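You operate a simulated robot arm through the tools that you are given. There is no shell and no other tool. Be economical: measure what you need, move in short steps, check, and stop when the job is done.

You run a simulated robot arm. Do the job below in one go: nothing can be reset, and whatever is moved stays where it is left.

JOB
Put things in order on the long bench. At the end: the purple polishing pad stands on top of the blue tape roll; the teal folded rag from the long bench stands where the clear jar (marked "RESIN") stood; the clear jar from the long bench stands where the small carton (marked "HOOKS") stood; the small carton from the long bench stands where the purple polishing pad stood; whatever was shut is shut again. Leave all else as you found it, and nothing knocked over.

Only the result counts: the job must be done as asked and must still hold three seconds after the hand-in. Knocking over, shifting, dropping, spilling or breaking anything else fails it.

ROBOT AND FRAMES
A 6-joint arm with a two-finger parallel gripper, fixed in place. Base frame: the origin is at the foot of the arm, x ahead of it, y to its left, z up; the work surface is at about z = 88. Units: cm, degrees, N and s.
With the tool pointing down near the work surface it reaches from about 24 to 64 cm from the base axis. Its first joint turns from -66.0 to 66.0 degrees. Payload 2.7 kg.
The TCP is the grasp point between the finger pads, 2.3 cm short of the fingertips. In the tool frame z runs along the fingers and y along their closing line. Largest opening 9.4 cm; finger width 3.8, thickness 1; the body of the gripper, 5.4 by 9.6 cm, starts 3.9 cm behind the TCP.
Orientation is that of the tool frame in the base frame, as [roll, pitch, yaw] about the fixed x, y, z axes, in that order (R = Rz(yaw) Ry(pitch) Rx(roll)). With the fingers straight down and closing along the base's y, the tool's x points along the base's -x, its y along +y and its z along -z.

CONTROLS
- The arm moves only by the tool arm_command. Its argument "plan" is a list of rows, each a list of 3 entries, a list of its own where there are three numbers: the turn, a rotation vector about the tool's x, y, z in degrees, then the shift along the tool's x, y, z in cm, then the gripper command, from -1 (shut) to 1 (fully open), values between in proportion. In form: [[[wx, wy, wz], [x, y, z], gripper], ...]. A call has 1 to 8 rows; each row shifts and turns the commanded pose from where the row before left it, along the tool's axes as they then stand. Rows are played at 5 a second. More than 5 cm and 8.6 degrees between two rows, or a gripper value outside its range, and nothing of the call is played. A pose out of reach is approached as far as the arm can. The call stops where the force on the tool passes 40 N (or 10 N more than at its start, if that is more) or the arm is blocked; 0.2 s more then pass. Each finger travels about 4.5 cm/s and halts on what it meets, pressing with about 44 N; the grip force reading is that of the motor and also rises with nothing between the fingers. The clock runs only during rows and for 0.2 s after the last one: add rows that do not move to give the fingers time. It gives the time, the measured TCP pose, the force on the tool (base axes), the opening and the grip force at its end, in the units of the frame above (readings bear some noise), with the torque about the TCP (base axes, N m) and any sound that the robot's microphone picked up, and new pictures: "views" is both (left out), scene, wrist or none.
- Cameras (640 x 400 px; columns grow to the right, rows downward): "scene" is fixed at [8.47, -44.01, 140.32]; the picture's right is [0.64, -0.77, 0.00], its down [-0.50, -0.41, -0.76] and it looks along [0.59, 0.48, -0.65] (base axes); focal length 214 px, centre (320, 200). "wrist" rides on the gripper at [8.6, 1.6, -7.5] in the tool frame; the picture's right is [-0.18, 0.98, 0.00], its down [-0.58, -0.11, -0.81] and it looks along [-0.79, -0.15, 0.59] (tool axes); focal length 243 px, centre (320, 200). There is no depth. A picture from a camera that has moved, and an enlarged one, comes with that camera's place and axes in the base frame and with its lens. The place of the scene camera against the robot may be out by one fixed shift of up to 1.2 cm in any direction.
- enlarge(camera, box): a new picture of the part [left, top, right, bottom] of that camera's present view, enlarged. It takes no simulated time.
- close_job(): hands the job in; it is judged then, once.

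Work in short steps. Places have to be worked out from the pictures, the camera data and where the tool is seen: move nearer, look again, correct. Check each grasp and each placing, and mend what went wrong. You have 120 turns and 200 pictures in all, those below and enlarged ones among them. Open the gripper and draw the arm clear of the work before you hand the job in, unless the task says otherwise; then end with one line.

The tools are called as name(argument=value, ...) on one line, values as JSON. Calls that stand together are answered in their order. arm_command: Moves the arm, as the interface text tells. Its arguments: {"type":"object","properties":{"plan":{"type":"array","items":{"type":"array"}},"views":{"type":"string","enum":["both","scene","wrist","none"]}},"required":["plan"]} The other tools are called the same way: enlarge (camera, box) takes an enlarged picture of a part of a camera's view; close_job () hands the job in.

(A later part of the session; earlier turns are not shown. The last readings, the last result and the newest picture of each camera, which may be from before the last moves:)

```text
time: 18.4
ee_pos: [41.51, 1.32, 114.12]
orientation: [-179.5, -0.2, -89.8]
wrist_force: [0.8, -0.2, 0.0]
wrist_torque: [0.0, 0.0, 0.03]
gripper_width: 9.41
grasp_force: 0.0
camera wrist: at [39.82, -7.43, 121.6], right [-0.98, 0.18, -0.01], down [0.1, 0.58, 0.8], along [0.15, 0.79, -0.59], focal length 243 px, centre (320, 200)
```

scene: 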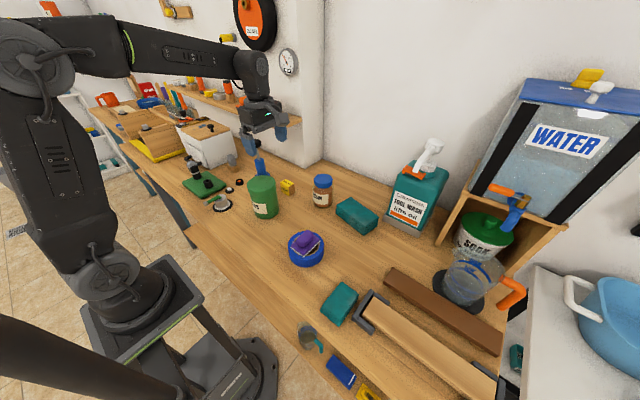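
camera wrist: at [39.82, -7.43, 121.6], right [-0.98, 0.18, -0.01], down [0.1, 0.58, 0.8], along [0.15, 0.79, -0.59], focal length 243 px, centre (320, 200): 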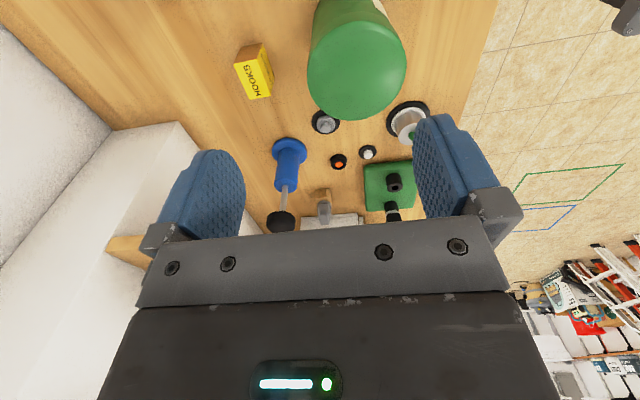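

I move over the carton at height, then down to z≈101 for a check, with the opening narrowed to 6 cm.

arm_command(plan=[[[0, 0, 0], [-1.6, -3.2, 0], 0.3], [[0, 0, 0], [-1.6, -3.2, 0], 0.3], [[0, 0, 0], [-1.5, -3.1, 0], 0.3], [[0, 0, 0], [0, 0, 4.5], 0.3], [[0, 0, 0], [0, 0, 4.5], 0.3], [[0, 0, 0], [0, 0, 4], 0.3], [[0, 0, 0], [0, 0, 0], 0.3]])

enlarge(camera="wrist", box=[200, 0, 440, 160])

enlarge(camera="scene", box=[230, 130, 350, 220])

```text
time: 20.0
ee_pos: [51.02, 5.72, 101.18]
orientation: [-179.5, -0.2, -90.0]
wrist_force: [-0.3, -0.1, 0.3]
wrist_torque: [0.03, -0.01, -0.04]
gripper_width: 6.11
grasp_force: 0.1
camera wrist: at [49.4, -2.96, 108.49], right [-0.98, 0.18, -0.01], down [0.1, 0.58, 0.8], along [0.15, 0.79, -0.59], focal length 243 px, centre (320, 200)
```

scene: 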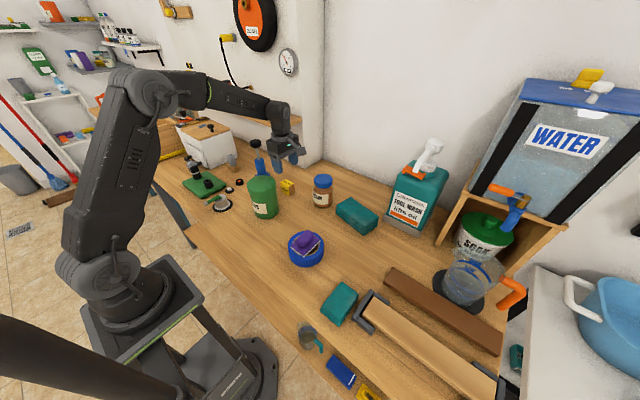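
wrist: 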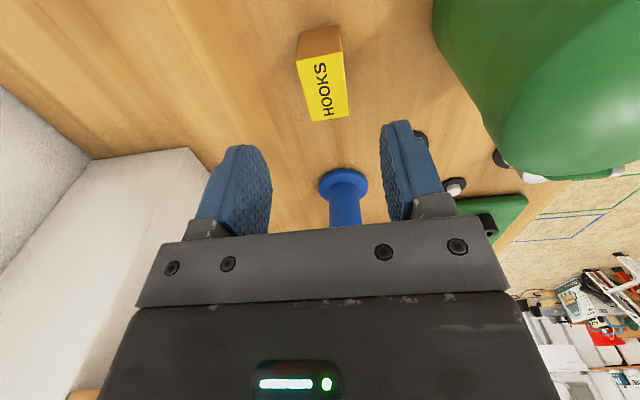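

```text
2.50 times, centred on (320, 80) of wrist
camera zoom: at [49.4, -2.96, 108.49], right [-0.98, 0.18, -0.01], down [0.1, 0.58, 0.8], along [0.15, 0.79, -0.59], focal length 606 px, centre (320, 500)
```

zoom: 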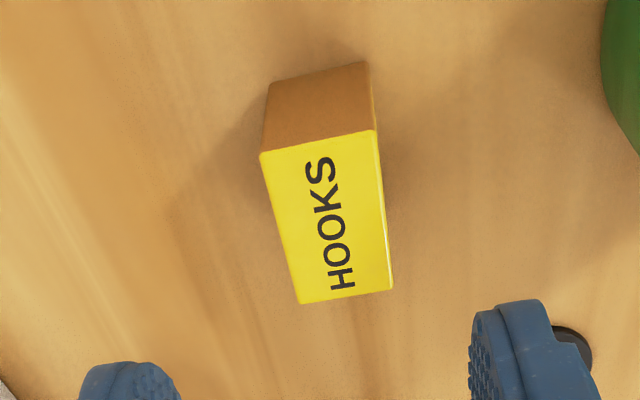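

```text
4.44 times, centred on (290, 175) of scene
camera zoom: at [8.47, -44.01, 140.32], right [0.64, -0.77, 0.0], down [-0.5, -0.41, -0.76], along [0.59, 0.48, -0.65], focal length 953 px, centre (453, 311)
```

zoom: 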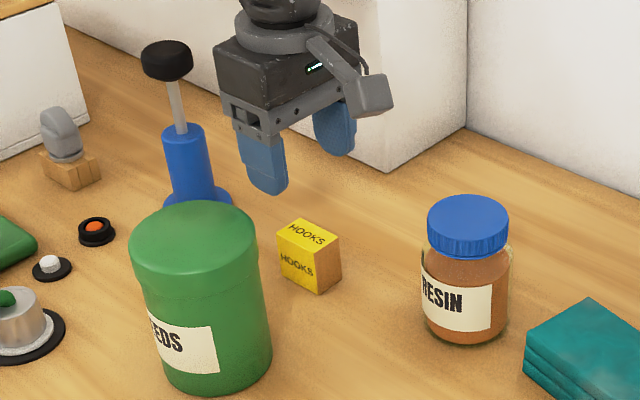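

The carton centre refines to [50.85,6.0]. I correct and descend to z≈90.9.

arm_command(plan=[[[0, 0, 0], [-0.28, 0.15, 3.5], 0.3], [[0, 0, 0], [0, 0, 3.5], 0.3], [[0, 0, 0], [0, 0, 3], 0.3], [[0, 0, 0], [0, 0, 0.25], 0.3], [[0, 0, 0], [0, 0, 0], 0.3]])

```text
time: 21.2
ee_pos: [50.87, 6.07, 90.96]
orientation: [-179.6, -0.3, -89.9]
wrist_force: [-0.1, -1.0, 0.4]
wrist_torque: [0.01, -0.02, -0.01]
gripper_width: 6.11
grasp_force: 0.0
camera wrist: at [49.3, -2.6, 98.36], right [-0.98, 0.18, -0.01], down [0.1, 0.58, 0.8], along [0.15, 0.79, -0.59], focal length 243 px, centre (320, 200)
```

scene: 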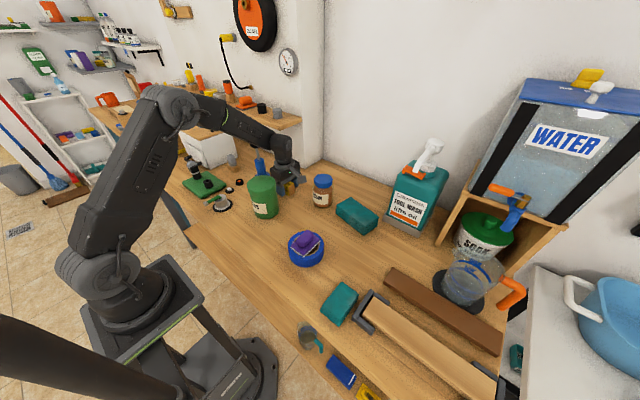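
wrist: 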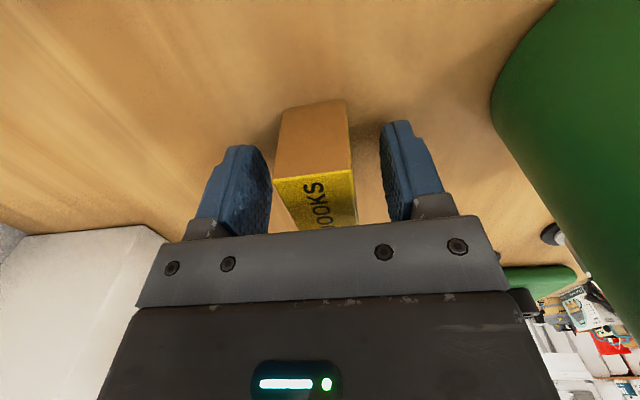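

The fingers straddle the carton, so I close and check the grip, then lift.

arm_command(plan=[[[0, 0, 0], [0, 0, 0], -1], [[0, 0, 0], [0, 0, 0], -1], [[0, 0, 0], [0, 0, 0], -1], [[0, 0, 0], [0, 0, 0], -1], [[0, 0, 0], [0, 0, -2], -1], [[0, 0, 0], [0, 0, -4], -1], [[0, 0, 0], [0, 0, -4], -1], [[0, 0, 0], [0, 0, -4], -1]])

```text
time: 23.0
ee_pos: [50.77, 6.04, 105.11]
orientation: [-179.4, -0.2, -90.0]
wrist_force: [-0.6, -0.6, -1.0]
wrist_torque: [0.0, -0.03, 0.04]
gripper_width: 2.92
grasp_force: 42.9
camera wrist: at [49.14, -2.61, 112.44], right [-0.98, 0.18, -0.01], down [0.1, 0.58, 0.8], along [0.15, 0.79, -0.59], focal length 243 px, centre (320, 200)
```

scene: 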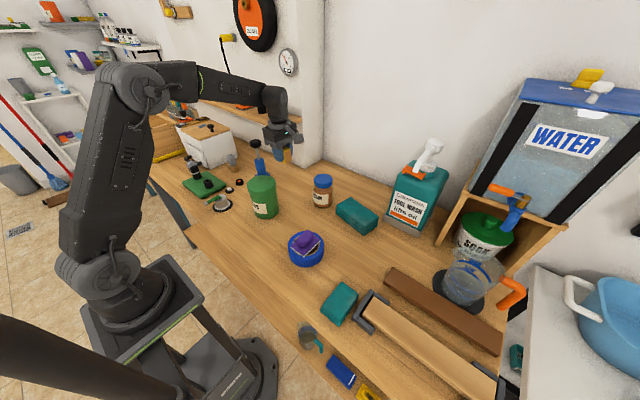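
wrist: 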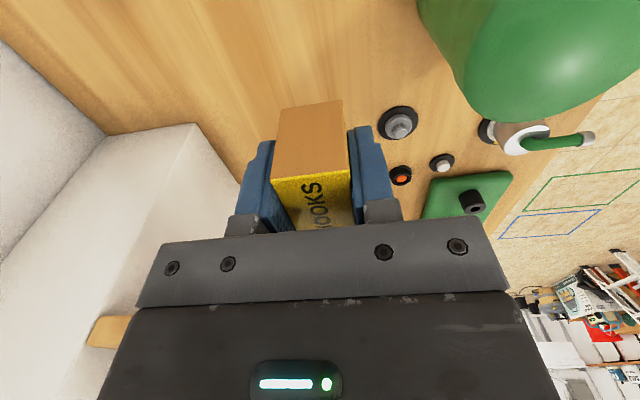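

The carton is held, 2.9 wide. I carry it at height towards the pad's old place, [39.4,-34.0].

arm_command(plan=[[[0, 0, 0], [4.5, 1.25, -1], -1], [[0, 0, 0], [4.5, 1.25, 0], -1], [[0, 0, 0], [4.5, 1.25, 0], -1], [[0, 0, 0], [4.5, 1.25, 0], -1], [[0, 0, 0], [4.5, 1.25, 0], -1], [[0, 0, 0], [4.5, 1.25, 0], -1], [[0, 0, 0], [4.5, 1.25, 0], -1], [[0, 0, 0], [4.5, 1.25, 0], -1]], views="scene")

```text
time: 24.8
ee_pos: [40.65, -30.18, 106.11]
orientation: [-179.5, -0.2, -89.8]
wrist_force: [-1.0, -0.4, 0.0]
wrist_torque: [0.01, 0.0, 0.0]
gripper_width: 2.94
grasp_force: 44.3
```

scene: 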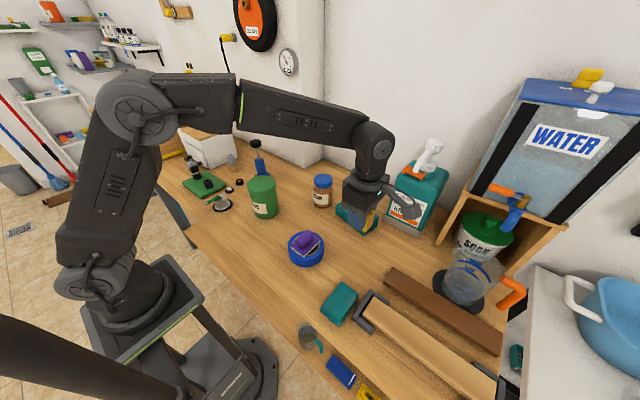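

arm_command(plan=[[[0, 0, 0], [3.8, 1.25, 0], -1], [[0, 0, 0], [0, 0, 4.5], -1], [[0, 0, 0], [0, 0, 4.5], -1], [[0, 0, 0], [0, 0, 3], -1], [[0, 0, 0], [0, 0, 0], -1]])

enlarge(camera="scene", box=[310, 210, 430, 310])

```text
time: 26.0
ee_pos: [39.93, -33.93, 94.03]
orientation: [-179.4, -0.1, -89.8]
wrist_force: [0.1, 0.1, -0.2]
wrist_torque: [0.03, 0.0, 0.03]
gripper_width: 2.95
grasp_force: 44.0
camera wrist: at [38.31, -42.51, 101.39], right [-0.98, 0.18, -0.01], down [0.1, 0.59, 0.8], along [0.15, 0.79, -0.59], focal length 243 px, centre (320, 200)
```

scene: 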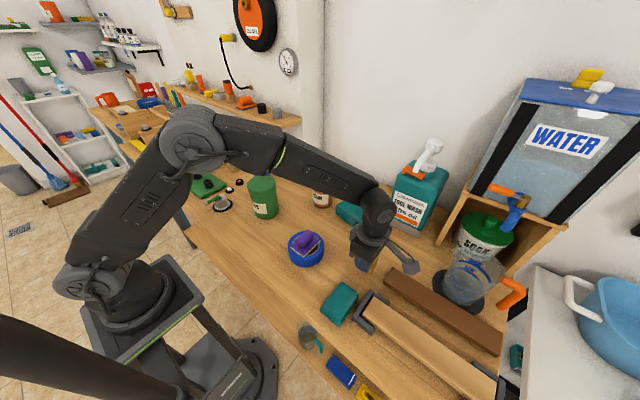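
wrist: 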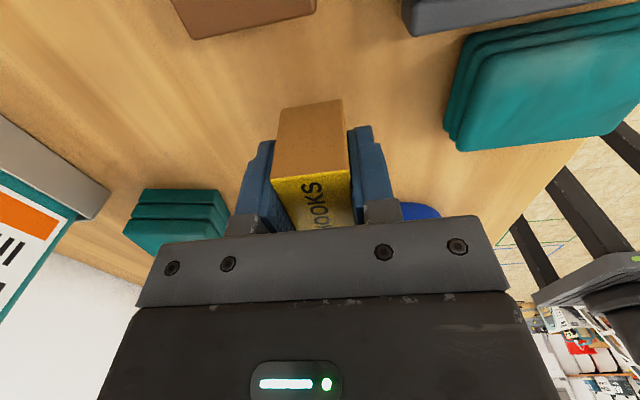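

```text
4.00 times, centred on (370, 260) of scene
camera zoom: at [8.47, -44.01, 140.32], right [0.64, -0.77, 0.0], down [-0.5, -0.41, -0.76], along [0.59, 0.48, -0.65], focal length 858 px, centre (120, -40)
```

zoom: 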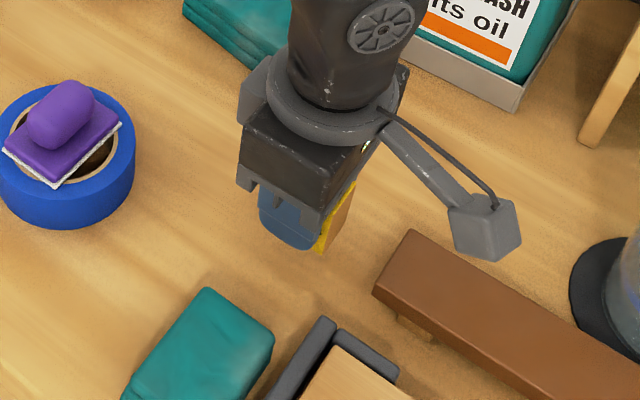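

x is 0.5 too far, so I correct it and lower to just above the bench.

arm_command(plan=[[[0, 0, 0], [0.05, 0.5, 1], -1], [[0, 0, 0], [0, 0, 1.2], -1], [[0, 0, 0], [0, 0, 0.6], -1], [[0, 0, 0], [0, 0, 0.2], -1], [[0, 0, 0], [0, 0, 0], -1]], views="wrist")

enlarge(camera="scene", box=[310, 210, 430, 310])

```text
time: 27.2
ee_pos: [39.22, -33.8, 91.01]
orientation: [-179.6, -0.3, -89.9]
wrist_force: [0.4, 0.3, -0.4]
wrist_torque: [-0.02, 0.03, 0.01]
gripper_width: 2.95
grasp_force: 43.5
camera wrist: at [37.73, -42.43, 98.4], right [-0.98, 0.18, -0.01], down [0.1, 0.58, 0.8], along [0.15, 0.79, -0.59], focal length 243 px, centre (320, 200)
```

wrist: 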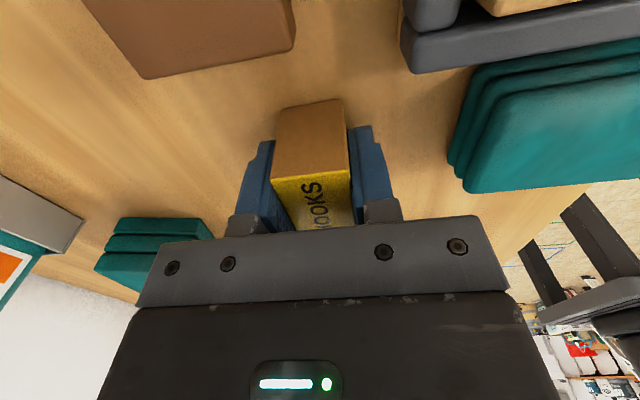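

```text
4.00 times, centred on (370, 260) of scene
camera zoom: at [8.47, -44.01, 140.32], right [0.64, -0.77, 0.0], down [-0.5, -0.41, -0.76], along [0.59, 0.48, -0.65], focal length 858 px, centre (120, -40)
```

zoom: 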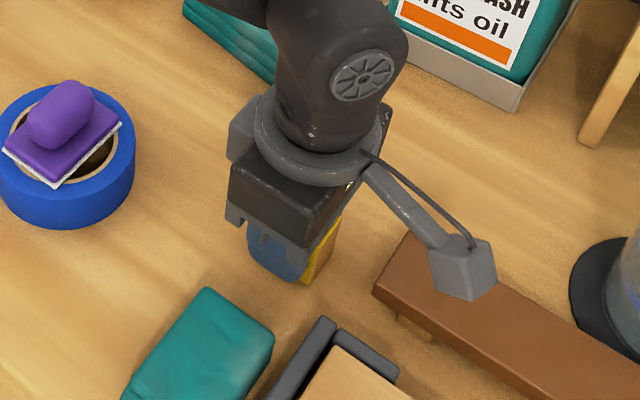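

arm_command(plan=[[[0, 0, 0], [0.15, -0.15, 0], -1], [[0, 0, 0], [0, 0, 0.1], -1], [[0, 0, 0], [0, 0, 0.08], -1], [[0, 0, 0], [0, 0, 0], -1]], views="none")

```text
time: 28.2
ee_pos: [39.48, -33.92, 91.03]
orientation: [-179.4, -0.3, -90.0]
wrist_force: [-1.2, 1.3, 4.5]
wrist_torque: [0.04, 0.09, -0.04]
gripper_width: 2.92
grasp_force: 43.8
```

Light contact with the bench at [39.5,-33.9]. I release and rise.

arm_command(plan=[[[0, 0, 0], [0, 0, 0], -0.2], [[0, 0, 0], [0, 0, 0], 0.1], [[0, 0, 0], [0, 0, 0], 0.1], [[0, 0, 0], [0, 0, -2], 0.1], [[0, 0, 0], [0, 0, -4], 0.1], [[0, 0, 0], [0, 0, -4.5], 0.1], [[0, 0, 0], [0, 0, -4.5], 0.1]])

enlarge(camera="wrist", box=[200, 0, 440, 160])

```text
time: 29.8
ee_pos: [39.23, -33.76, 106.21]
orientation: [-179.6, -0.3, -89.9]
wrist_force: [0.4, 0.0, -0.5]
wrist_torque: [-0.02, 0.0, -0.04]
gripper_width: 5.19
grasp_force: 0.0
camera wrist: at [37.62, -42.38, 113.56], right [-0.98, 0.18, -0.01], down [0.1, 0.58, 0.81], along [0.15, 0.79, -0.59], focal length 243 px, centre (320, 200)
```

scene: 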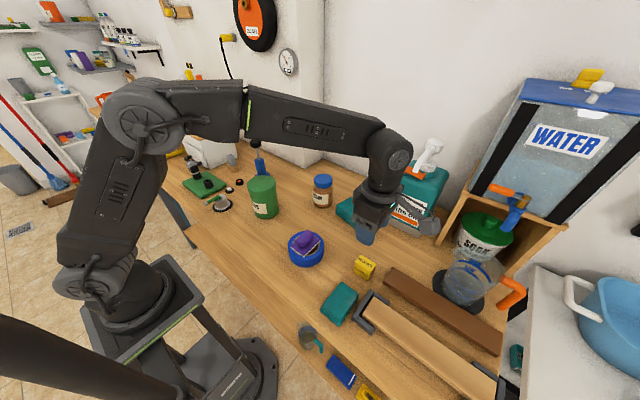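
wrist: 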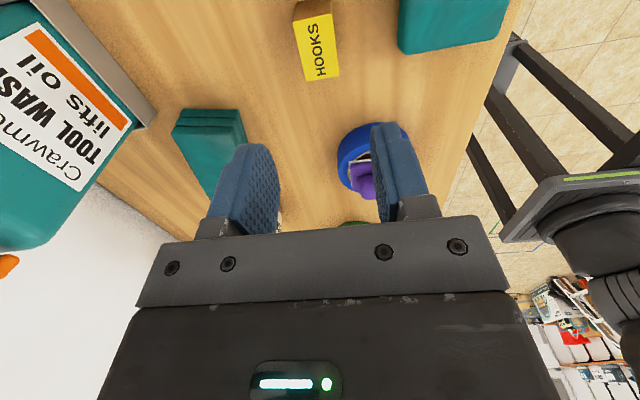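

```text
2.50 times, centred on (320, 80) of wrist
camera zoom: at [37.62, -42.38, 113.56], right [-0.98, 0.18, -0.01], down [0.1, 0.58, 0.81], along [0.15, 0.79, -0.59], focal length 606 px, centre (320, 500)
```

zoom: 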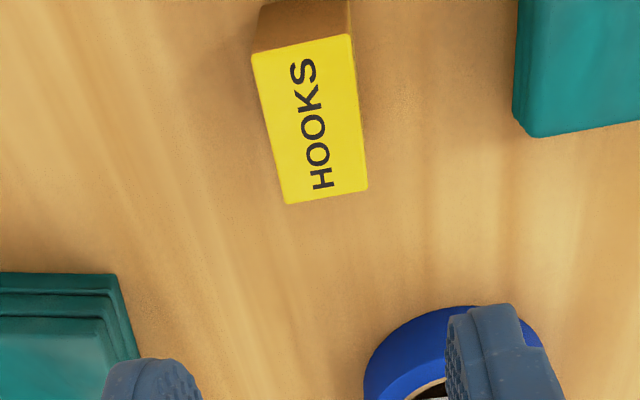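

The carton stands on the pad's old spot. Next is the jar: I keep this yaw so the camera stays clear of the canister, and move over towards [54,-9] at height.

arm_command(plan=[[[0, 0, 0], [-2, 0, -4], 1], [[0, 0, 0], [-3.8, -1.5, 0], 1], [[0, 0, 0], [-3.8, -1.8, 0], 1], [[0, 0, 0], [-3.8, -2.5, 0], 1], [[0, 0, 0], [-3.8, -2.5, 0], 1], [[0, 0, 0], [-3.8, -3, 0], 1], [[0, 0, 0], [-3.8, -3, 0], 1], [[0, 0, 0], [0, 0, 0], 1]])

enlarge(camera="wrist", box=[200, 0, 440, 160])

enlarge(camera="scene", box=[280, 150, 360, 220])

```text
time: 31.6
ee_pos: [53.54, -8.95, 109.78]
orientation: [-179.5, -0.2, -90.0]
wrist_force: [0.0, 0.1, 0.0]
wrist_torque: [-0.03, -0.04, 0.0]
gripper_width: 9.41
grasp_force: 0.0
camera wrist: at [51.93, -17.61, 117.24], right [-0.98, 0.18, -0.01], down [0.1, 0.58, 0.8], along [0.15, 0.79, -0.59], focal length 243 px, centre (320, 200)
```

scene: 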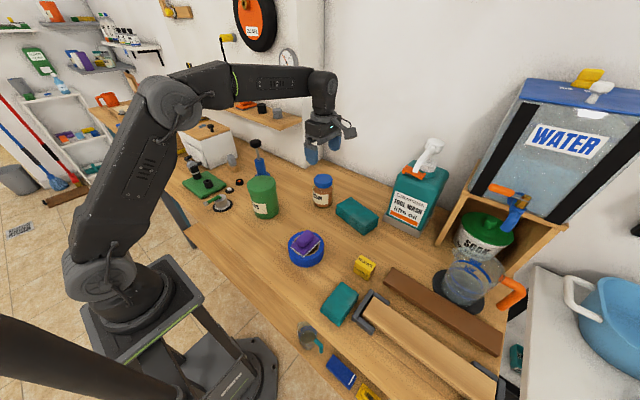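
wrist: 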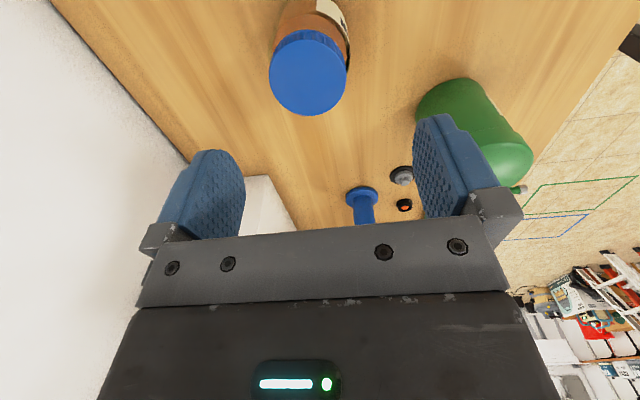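

```text
2.50 times, centred on (320, 80) of wrist
camera zoom: at [51.93, -17.61, 117.24], right [-0.98, 0.18, -0.01], down [0.1, 0.58, 0.8], along [0.15, 0.79, -0.59], focal length 606 px, centre (320, 500)
```

zoom: 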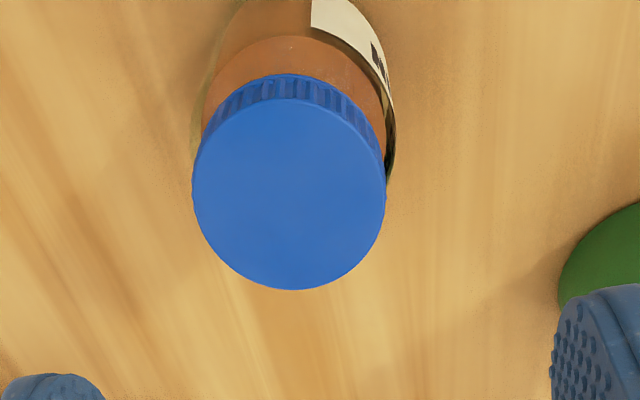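

```text
5.71 times, centred on (320, 185) of scene
camera zoom: at [8.47, -44.01, 140.32], right [0.64, -0.77, 0.0], down [-0.5, -0.41, -0.76], along [0.59, 0.48, -0.65], focal length 1226 px, centre (320, 286)
```

zoom: 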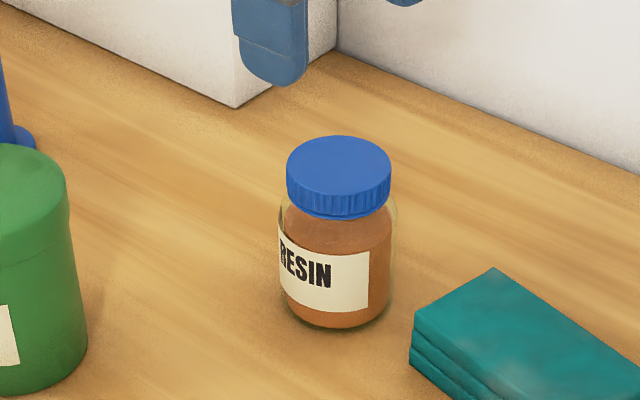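

The lid centre appears near [54.8,-8.1] with its top near z≈98. I centre over it and come down a little for a second sight to fix height and centre.

arm_command(plan=[[[0, 0, 0], [-0.8, -1.2, 2.5], 1], [[0, 0, 0], [0, 0, 2.5], 1], [[0, 0, 0], [0, 0, 0], 1]], views="wrist")

enlarge(camera="wrist", box=[200, 0, 440, 160])

enlarge(camera="scene", box=[280, 130, 370, 220])

```text
time: 32.4
ee_pos: [54.72, -8.37, 104.84]
orientation: [-179.5, -0.2, -90.0]
wrist_force: [0.7, -1.1, 0.2]
wrist_torque: [0.03, 0.0, 0.0]
gripper_width: 9.37
grasp_force: 0.0
camera wrist: at [53.17, -16.92, 112.22], right [-0.98, 0.18, -0.01], down [0.1, 0.58, 0.8], along [0.15, 0.79, -0.59], focal length 243 px, centre (320, 200)
```

wrist: 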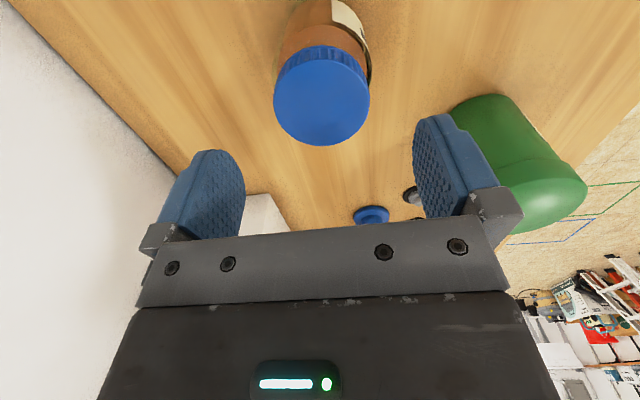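

```text
2.50 times, centred on (320, 80) of wrist
camera zoom: at [53.17, -16.92, 112.22], right [-0.98, 0.18, -0.01], down [0.1, 0.58, 0.8], along [0.15, 0.79, -0.59], focal length 606 px, centre (320, 500)
```

zoom: 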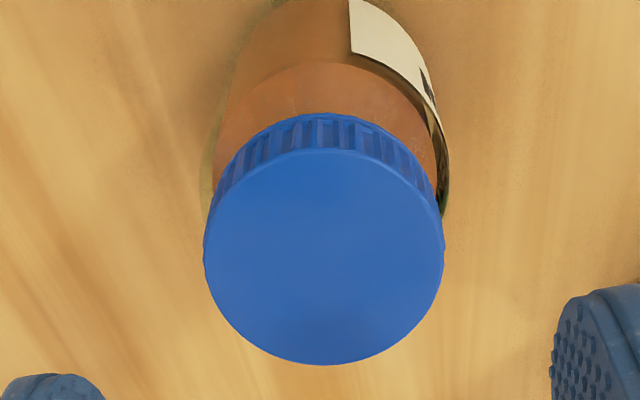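

```text
4.44 times, centred on (325, 175) of scene
camera zoom: at [8.47, -44.01, 140.32], right [0.64, -0.77, 0.0], down [-0.5, -0.41, -0.76], along [0.59, 0.48, -0.65], focal length 953 px, centre (298, 311)
```

zoom: 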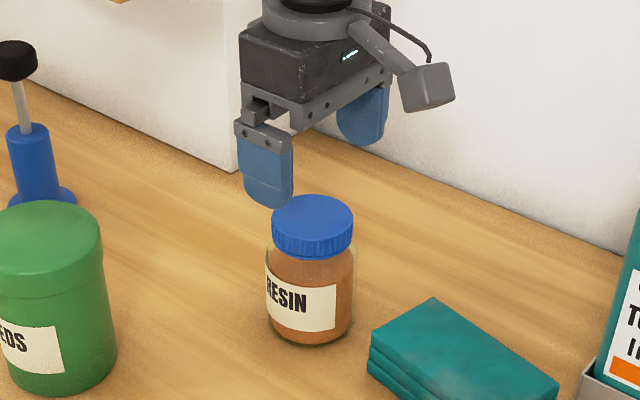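

From the two sights the lid top is at about [54.6,-8.4], z≈98.7, 5.9 across, with the glass about 7 wide. The palm must stay above the lid, so I grip the glass with the TCP at z≈95.5. I descend with the fingers fully open and check before closing.

arm_command(plan=[[[0, 0, 0], [0, 0, 3], 1], [[0, 0, 0], [0, 0, 3], 1], [[0, 0, 0], [0, 0, 2], 1], [[0, 0, 0], [0, 0, 0], 1]])

enlarge(camera="scene", box=[280, 130, 370, 220])

```text
time: 33.4
ee_pos: [54.98, -8.34, 96.7]
orientation: [-179.5, -0.2, -89.8]
wrist_force: [0.1, 0.4, 0.4]
wrist_torque: [-0.04, -0.02, 0.02]
gripper_width: 9.4
grasp_force: 0.1
camera wrist: at [53.33, -16.92, 104.17], right [-0.98, 0.18, -0.01], down [0.1, 0.58, 0.8], along [0.15, 0.79, -0.59], focal length 243 px, centre (320, 200)
```

scene: 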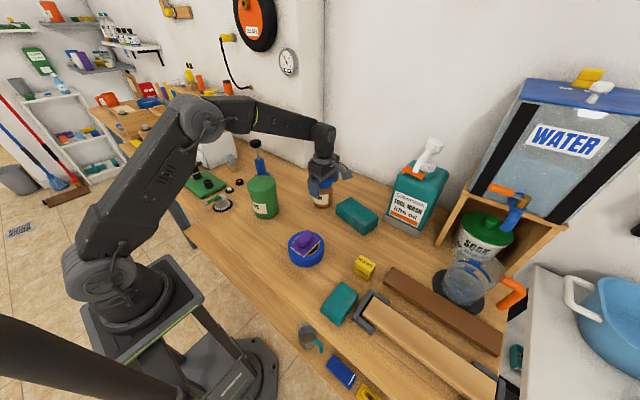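
wrist: 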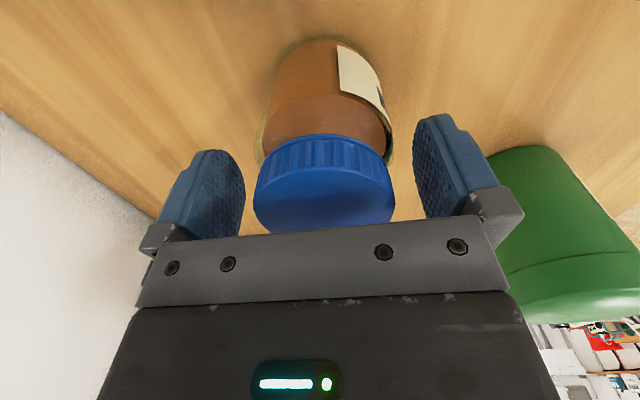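

```text
4.44 times, centred on (325, 175) of scene
camera zoom: at [8.47, -44.01, 140.32], right [0.64, -0.77, 0.0], down [-0.5, -0.41, -0.76], along [0.59, 0.48, -0.65], focal length 953 px, centre (298, 311)
```

zoom: 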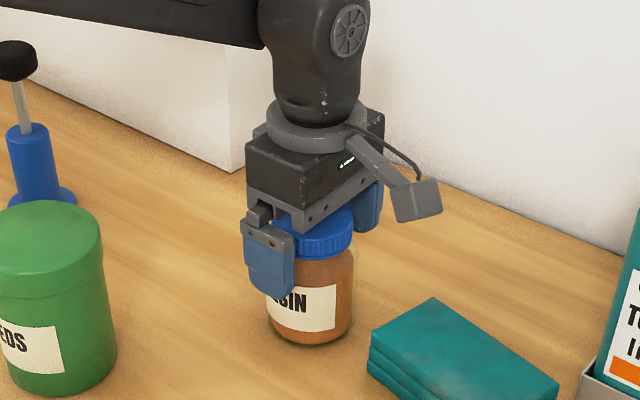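

The jar's x centre is about 54.65 and y about −8.0, so I correct by −0.3 and +0.25, go down 1.2, then close.

arm_command(plan=[[[0, 0, 0], [-0.25, 0.3, 0], 1], [[0, 0, 0], [0, 0, 1.2], 1], [[0, 0, 0], [0, 0, 0], 1], [[0, 0, 0], [0, 0, 0], -0.2], [[0, 0, 0], [0, 0, 0], -1], [[0, 0, 0], [0, 0, 0], -1], [[0, 0, 0], [0, 0, 0], -1]])

enlarge(camera="scene", box=[280, 130, 370, 220])

```text
time: 35.0
ee_pos: [54.52, -8.01, 95.51]
orientation: [-179.5, -0.2, -89.9]
wrist_force: [1.2, 0.4, -0.7]
wrist_torque: [0.02, -0.02, 0.0]
gripper_width: 7.11
grasp_force: 43.8
camera wrist: at [52.99, -16.64, 103.01], right [-0.98, 0.18, -0.01], down [0.1, 0.58, 0.8], along [0.15, 0.79, -0.59], focal length 243 px, centre (320, 200)
```

scene: 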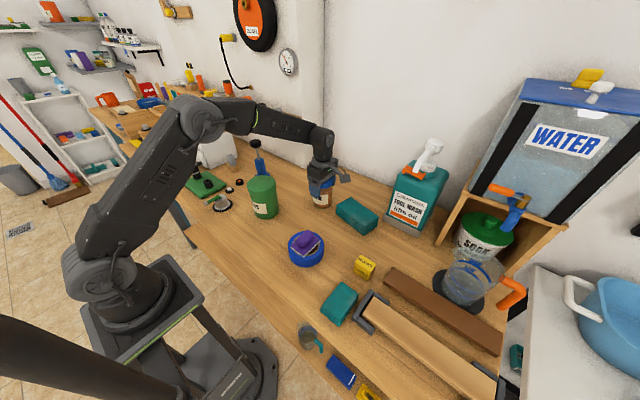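
wrist: 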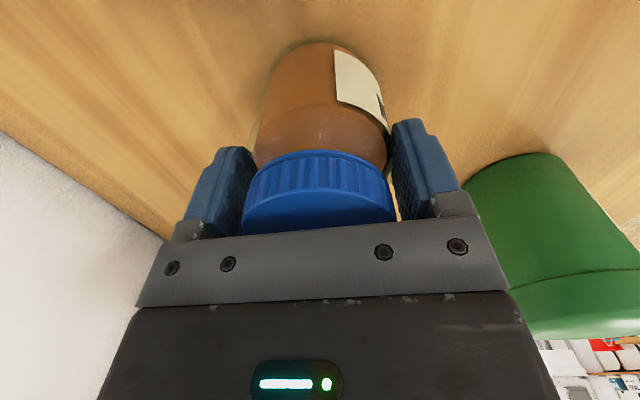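

```text
4.44 times, centred on (325, 175) of scene
camera zoom: at [8.47, -44.01, 140.32], right [0.64, -0.77, 0.0], down [-0.5, -0.41, -0.76], along [0.59, 0.48, -0.65], focal length 953 px, centre (298, 311)
```

zoom: 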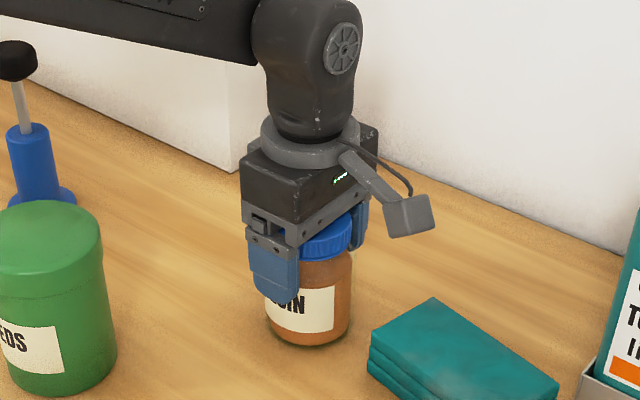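

The jar is held at 7.1 opening. I lift 4 cm and carry it to above the carton's old place [50.85,6.0].

arm_command(plan=[[[0, 0, 0], [0, 0, -1.5], -1], [[0, 0, 0], [0, 0, -2.5], -1], [[0, 0, 0], [-3.5, 0.9, 0], -1], [[0, 0, 0], [-3.5, 0.9, 0], -1], [[0, 0, 0], [-3.5, 0.9, 0], -1], [[0, 0, 0], [-3.5, 0.95, 0], -1], [[0, 0, 0], [0, 0, 0], -1]])

enlarge(camera="scene", box=[240, 130, 340, 220])

```text
time: 36.6
ee_pos: [50.95, 6.24, 99.46]
orientation: [-179.4, -0.1, -89.9]
wrist_force: [0.7, 0.3, -2.2]
wrist_torque: [0.02, 0.02, -0.02]
gripper_width: 7.13
grasp_force: 44.1
camera wrist: at [49.27, -2.54, 107.0], right [-0.98, 0.18, -0.01], down [0.1, 0.58, 0.8], along [0.15, 0.79, -0.59], focal length 243 px, centre (320, 200)
```

scene: 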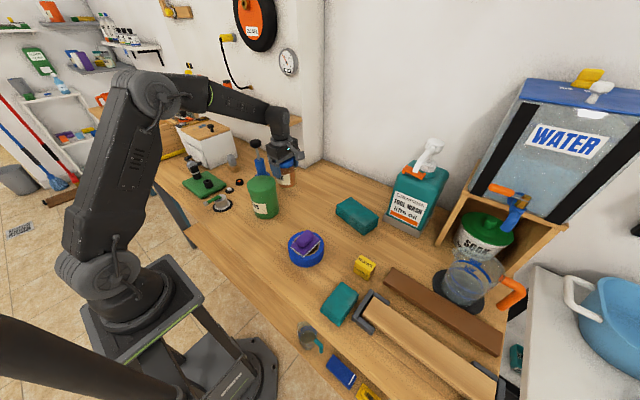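
wrist: 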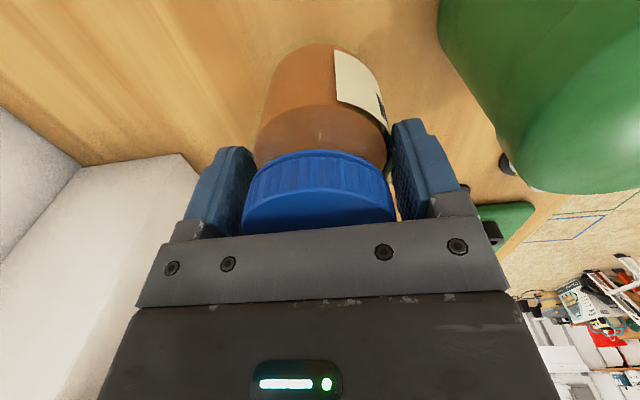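

```text
4.44 times, centred on (290, 175) of scene
camera zoom: at [8.47, -44.01, 140.32], right [0.64, -0.77, 0.0], down [-0.5, -0.41, -0.76], along [0.59, 0.48, -0.65], focal length 953 px, centre (453, 311)
```

zoom: 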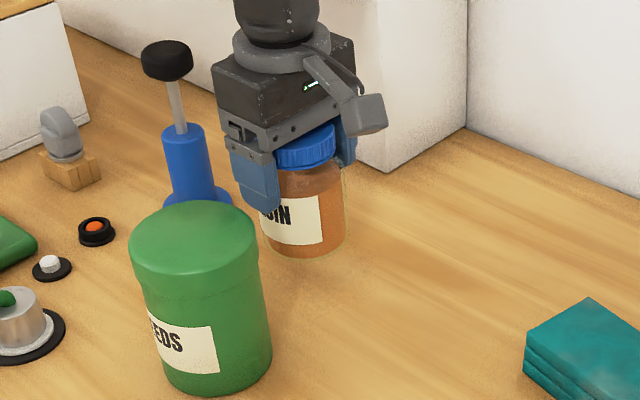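

I correct y by −0.2 and lower to just above the bench, then to light contact.

arm_command(plan=[[[0, 0, 0], [0.2, 0.05, 1.5], -1], [[0, 0, 0], [0, 0, 1.5], -1], [[0, 0, 0], [0, 0, 0.6], -1], [[0, 0, 0], [0, 0, 0.2], -1], [[0, 0, 0], [0, 0, 0.1], -1], [[0, 0, 0], [0, 0, 0], -1]], views="scene")

```text
time: 38.0
ee_pos: [50.95, 5.78, 95.67]
orientation: [-179.6, -0.2, -89.9]
wrist_force: [0.1, 0.1, -3.2]
wrist_torque: [0.02, -0.05, -0.01]
gripper_width: 7.12
grasp_force: 43.5
```

scene: 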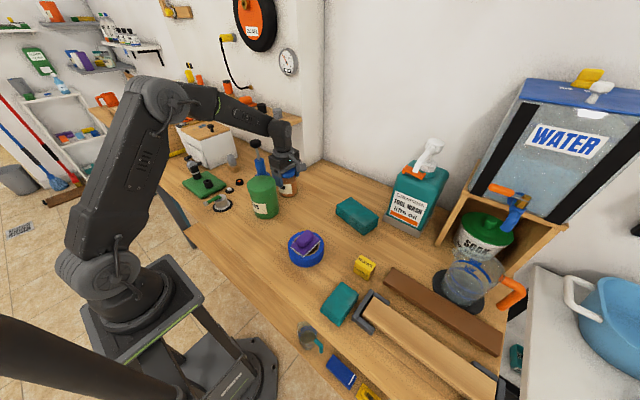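

arm_command(plan=[[[0, 0, 0], [-0.15, 0.05, 0.1], -1], [[0, 0, 0], [0, 0, 0.1], -1], [[0, 0, 0], [0, 0, 0.06], -1], [[0, 0, 0], [0, 0, 0], -1]], views="none")

```text
time: 39.0
ee_pos: [50.88, 5.86, 95.51]
orientation: [-179.4, -0.2, -89.9]
wrist_force: [-3.2, -5.7, 20.9]
wrist_torque: [-0.16, 0.91, 0.16]
gripper_width: 7.11
grasp_force: 44.1
```

The jar is on the bench with a firm push at [50.9,5.9]. I back off 0.05, then open to about 8.4 and rise.

arm_command(plan=[[[0, 0, 0], [0, 0, -0.06], -1], [[0, 0, 0], [0, 0, 0], 0.75], [[0, 0, 0], [0, 0, 0], 0.75], [[0, 0, 0], [0, 0, 0], 0.75], [[0, 0, 0], [0, 0, -2], 0.75], [[0, 0, 0], [0, 0, -3], 0.75], [[0, 0, 0], [0, 0, -4], 0.75], [[0, 0, 0], [0, 0, -4], 0.75]])

enlarge(camera="wrist", box=[200, 0, 440, 160])

enlarge(camera="scene", box=[240, 130, 340, 220])

```text
time: 40.8
ee_pos: [50.53, 6.1, 108.55]
orientation: [-179.5, -0.2, -89.9]
wrist_force: [-0.4, 0.0, -0.4]
wrist_torque: [-0.01, 0.01, -0.02]
gripper_width: 8.21
grasp_force: 0.1
camera wrist: at [48.95, -2.57, 115.88], right [-0.98, 0.18, -0.01], down [0.1, 0.58, 0.8], along [0.15, 0.79, -0.59], focal length 243 px, centre (320, 200)
```

scene: 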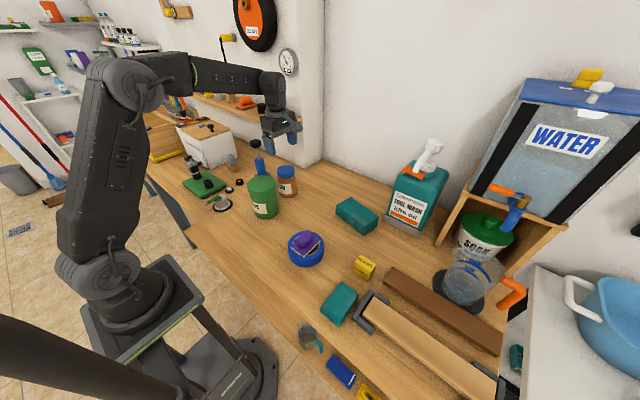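
wrist: 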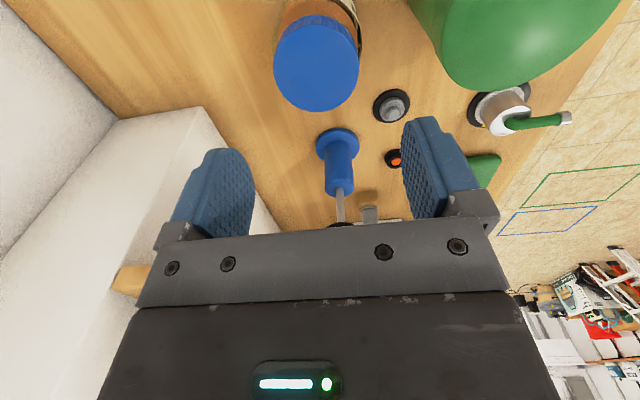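

```text
2.50 times, centred on (320, 80) of wrist
camera zoom: at [48.95, -2.57, 115.88], right [-0.98, 0.18, -0.01], down [0.1, 0.58, 0.8], along [0.15, 0.79, -0.59], focal length 606 px, centre (320, 500)
```

zoom: 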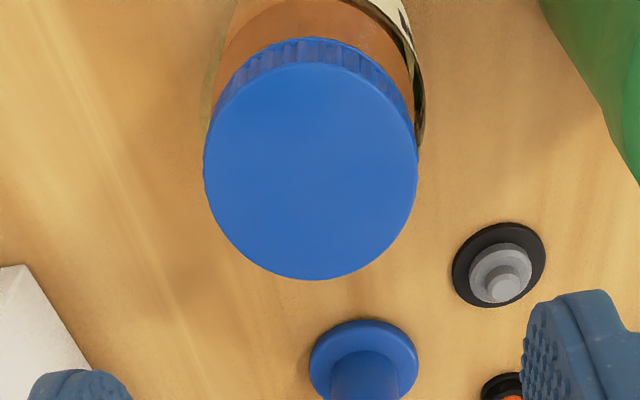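

```text
4.44 times, centred on (290, 175) of scene
camera zoom: at [8.47, -44.01, 140.32], right [0.64, -0.77, 0.0], down [-0.5, -0.41, -0.76], along [0.59, 0.48, -0.65], focal length 953 px, centre (453, 311)
```

zoom: 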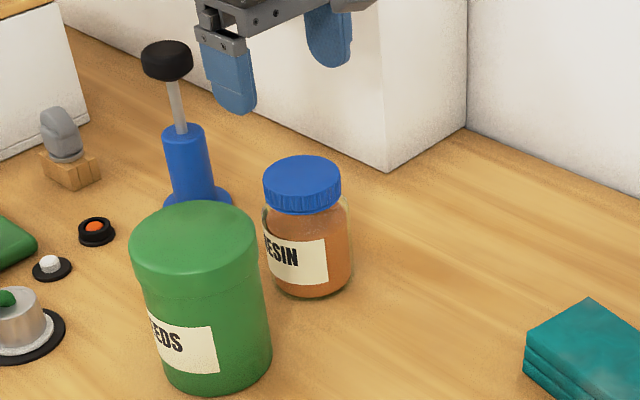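

The jar stands on the carton's old place. Now the rag at about [28,-34]: I carry the hand back towards it at height with the fingers fully open.

arm_command(plan=[[[0, 0, 0], [4.2, 1, 0], 1], [[0, 0, 0], [4.2, 2.2, 0], 1], [[0, 0, 0], [4.2, 2.5, 0], 1], [[0, 0, 0], [4.2, 2.5, 0], 1], [[0, 0, 0], [4.2, 2.5, 0], 1], [[0, 0, 0], [4.2, 2.5, 0], 1], [[0, 0, 0], [4.2, 2.5, 0], 1], [[0, 0, 0], [4.2, 2.5, 0], 1]], views="none")

arm_command(plan=[[[0, 0, 0], [3.1, 2.2, 0], 1], [[0, 0, 0], [3, 2.2, 1], 1], [[0, 0, 0], [0, 0, 0], 1]])

enlarge(camera="wrist", box=[200, 0, 440, 160])

enlarge(camera="scene", box=[290, 260, 410, 350])

```text
time: 42.6
ee_pos: [32.71, -27.69, 108.58]
orientation: [-179.6, -0.2, -89.8]
wrist_force: [-0.5, 0.3, 0.1]
wrist_torque: [-0.01, 0.03, 0.05]
gripper_width: 9.42
grasp_force: 0.1
```

```text
time: 43.4
ee_pos: [28.3, -33.82, 107.59]
orientation: [-179.6, -0.2, -89.9]
wrist_force: [0.1, -0.4, 0.1]
wrist_torque: [0.04, -0.02, -0.01]
gripper_width: 9.42
grasp_force: 0.1
camera wrist: at [26.78, -42.48, 115.01], right [-0.98, 0.18, -0.01], down [0.1, 0.58, 0.8], along [0.15, 0.79, -0.59], focal length 243 px, centre (320, 200)
```

scene: 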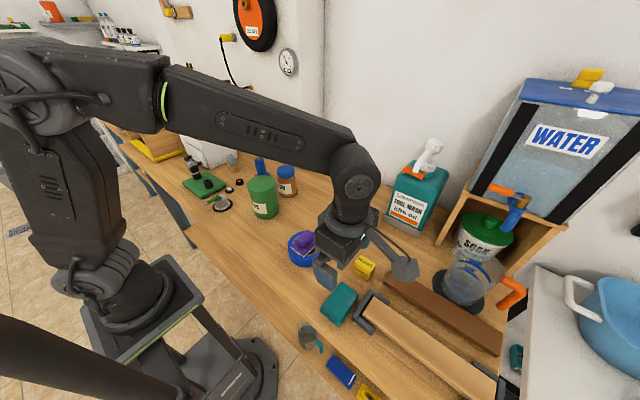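
wrist: 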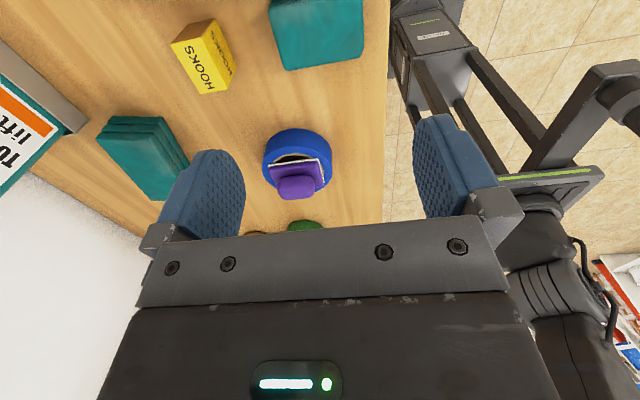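

```text
2.50 times, centred on (320, 80) of wrist
camera zoom: at [26.78, -42.48, 115.01], right [-0.98, 0.18, -0.01], down [0.1, 0.58, 0.8], along [0.15, 0.79, -0.59], focal length 606 px, centre (320, 500)
```

zoom: 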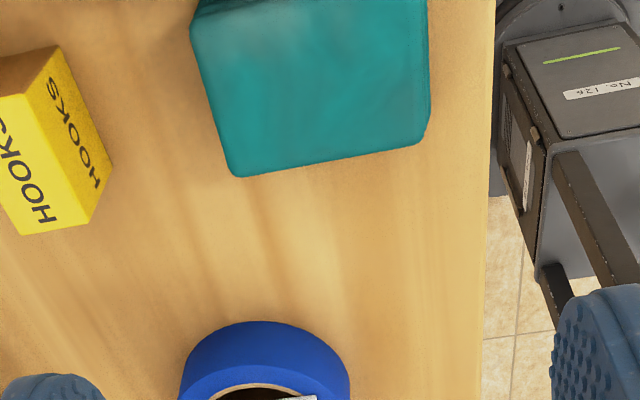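

```text
4.44 times, centred on (350, 305) of scene
camera zoom: at [8.47, -44.02, 140.32], right [0.64, -0.77, 0.0], down [-0.5, -0.41, -0.76], along [0.59, 0.48, -0.65], focal length 953 px, centre (187, -267)
```

zoom: 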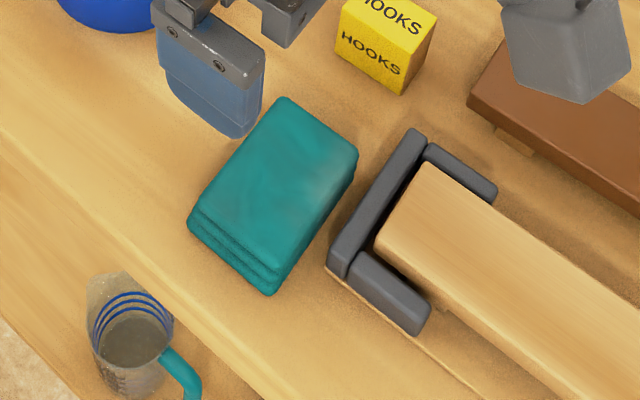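

The rag's near edge is just out of view, so I shift 3 cm towards −y to see all of it along with the vise jaw.

arm_command(plan=[[[0, 0, 0], [3.5, 0, 0], 1], [[0, 0, 0], [0, 0, 0], 1]], views="wrist")

enlarge(camera="wrist", box=[200, 0, 440, 160])

```text
time: 44.0
ee_pos: [28.34, -37.31, 107.91]
orientation: [-179.5, -0.2, -89.9]
wrist_force: [-0.8, 0.1, 0.3]
wrist_torque: [0.01, 0.01, -0.01]
gripper_width: 9.41
grasp_force: 0.0
camera wrist: at [26.74, -46.04, 115.13], right [-0.98, 0.18, -0.01], down [0.1, 0.58, 0.8], along [0.15, 0.79, -0.59], focal length 243 px, centre (320, 200)
```

wrist: 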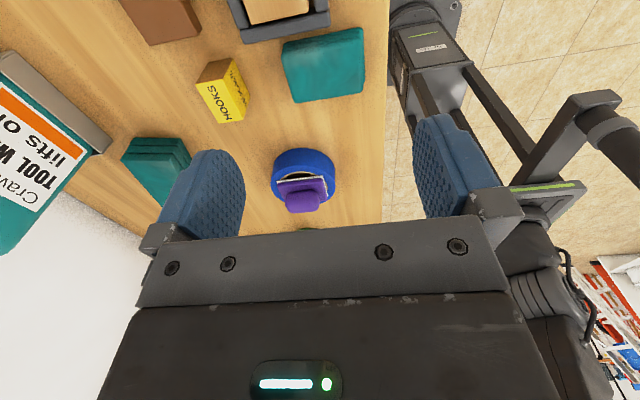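

```text
2.50 times, centred on (320, 80) of wrist
camera zoom: at [26.74, -46.04, 115.13], right [-0.98, 0.18, -0.01], down [0.1, 0.58, 0.8], along [0.15, 0.79, -0.59], focal length 606 px, centre (320, 500)
```

zoom: 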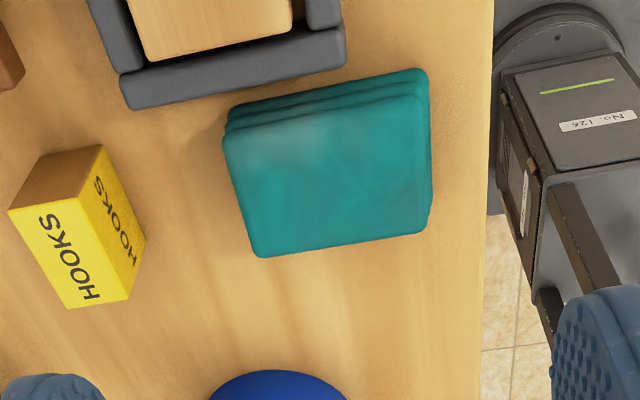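

The rag spans x 24.5–32.4 and y −36.7 to −31.6, with its top near z≈90.9. The vise jaw is about 1.5 cm off on the −y side, so I grip along x with the fingers fully open. I centre on [28.45,-34.15] and descend to z≈96 to check.

arm_command(plan=[[[0, 0, 0], [-3.16, -0.1, 0], 1], [[0, 0, 0], [0, 0, 4], 1], [[0, 0, 0], [0, 0, 4], 1], [[0, 0, 0], [0, 0, 3.5], 1], [[0, 0, 0], [0, 0, 0], 1]])

enlarge(camera="wrist", box=[160, 40, 480, 240])

enlarge(camera="scene", box=[290, 260, 410, 350])

```text
time: 45.2
ee_pos: [28.43, -34.2, 96.09]
orientation: [-179.5, -0.1, -90.0]
wrist_force: [0.5, 0.6, -0.5]
wrist_torque: [0.04, -0.01, -0.03]
gripper_width: 9.4
grasp_force: 0.0
camera wrist: at [26.89, -42.86, 103.5], right [-0.98, 0.18, -0.01], down [0.1, 0.58, 0.8], along [0.15, 0.79, -0.59], focal length 243 px, centre (320, 200)
```

scene: 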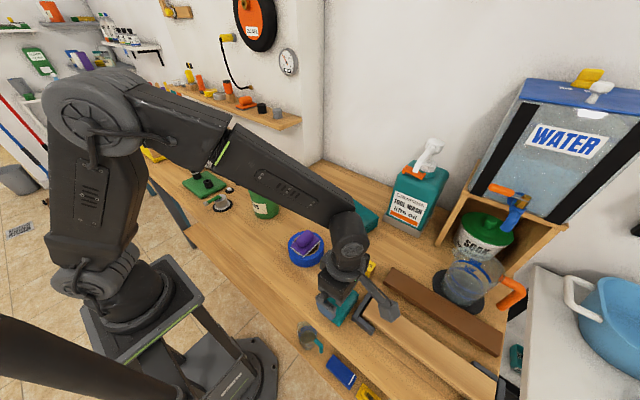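
wrist: 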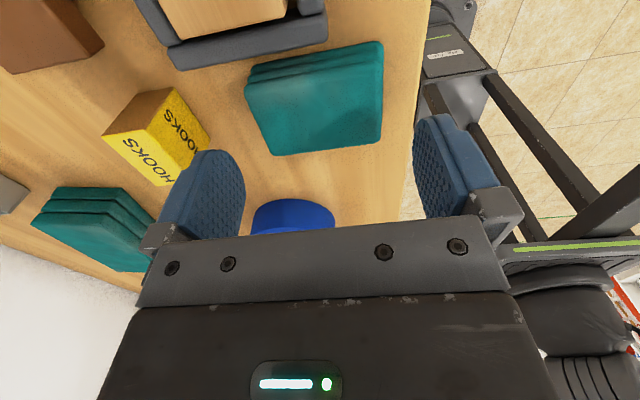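

```text
2.00 times, centred on (320, 140) of wrist
camera zoom: at [26.89, -42.86, 103.5], right [-0.98, 0.18, -0.01], down [0.1, 0.58, 0.8], along [0.15, 0.79, -0.59], focal length 485 px, centre (320, 320)
```

zoom: 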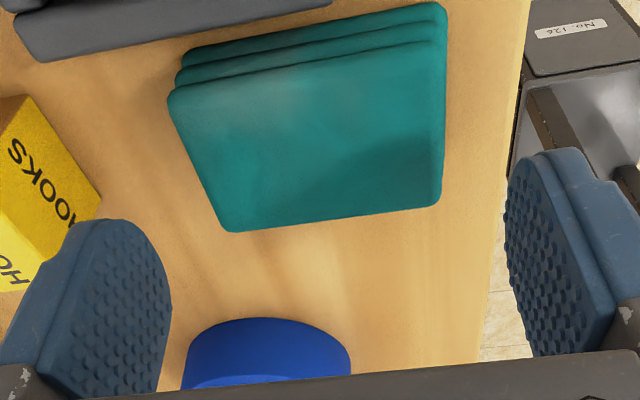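

```text
4.44 times, centred on (350, 305) of scene
camera zoom: at [8.47, -44.01, 140.32], right [0.64, -0.77, 0.0], down [-0.5, -0.41, -0.76], along [0.59, 0.48, -0.65], focal length 953 px, centre (187, -267)
```

zoom: 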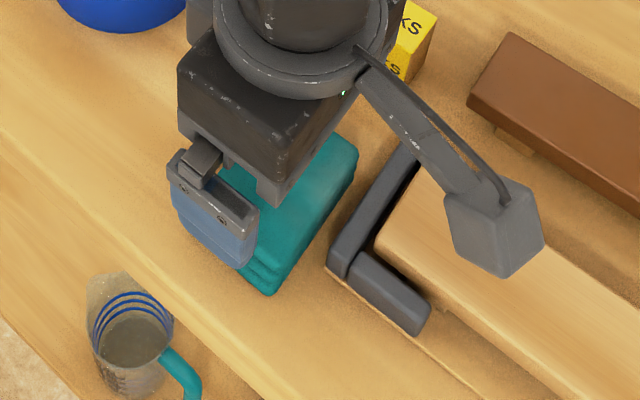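

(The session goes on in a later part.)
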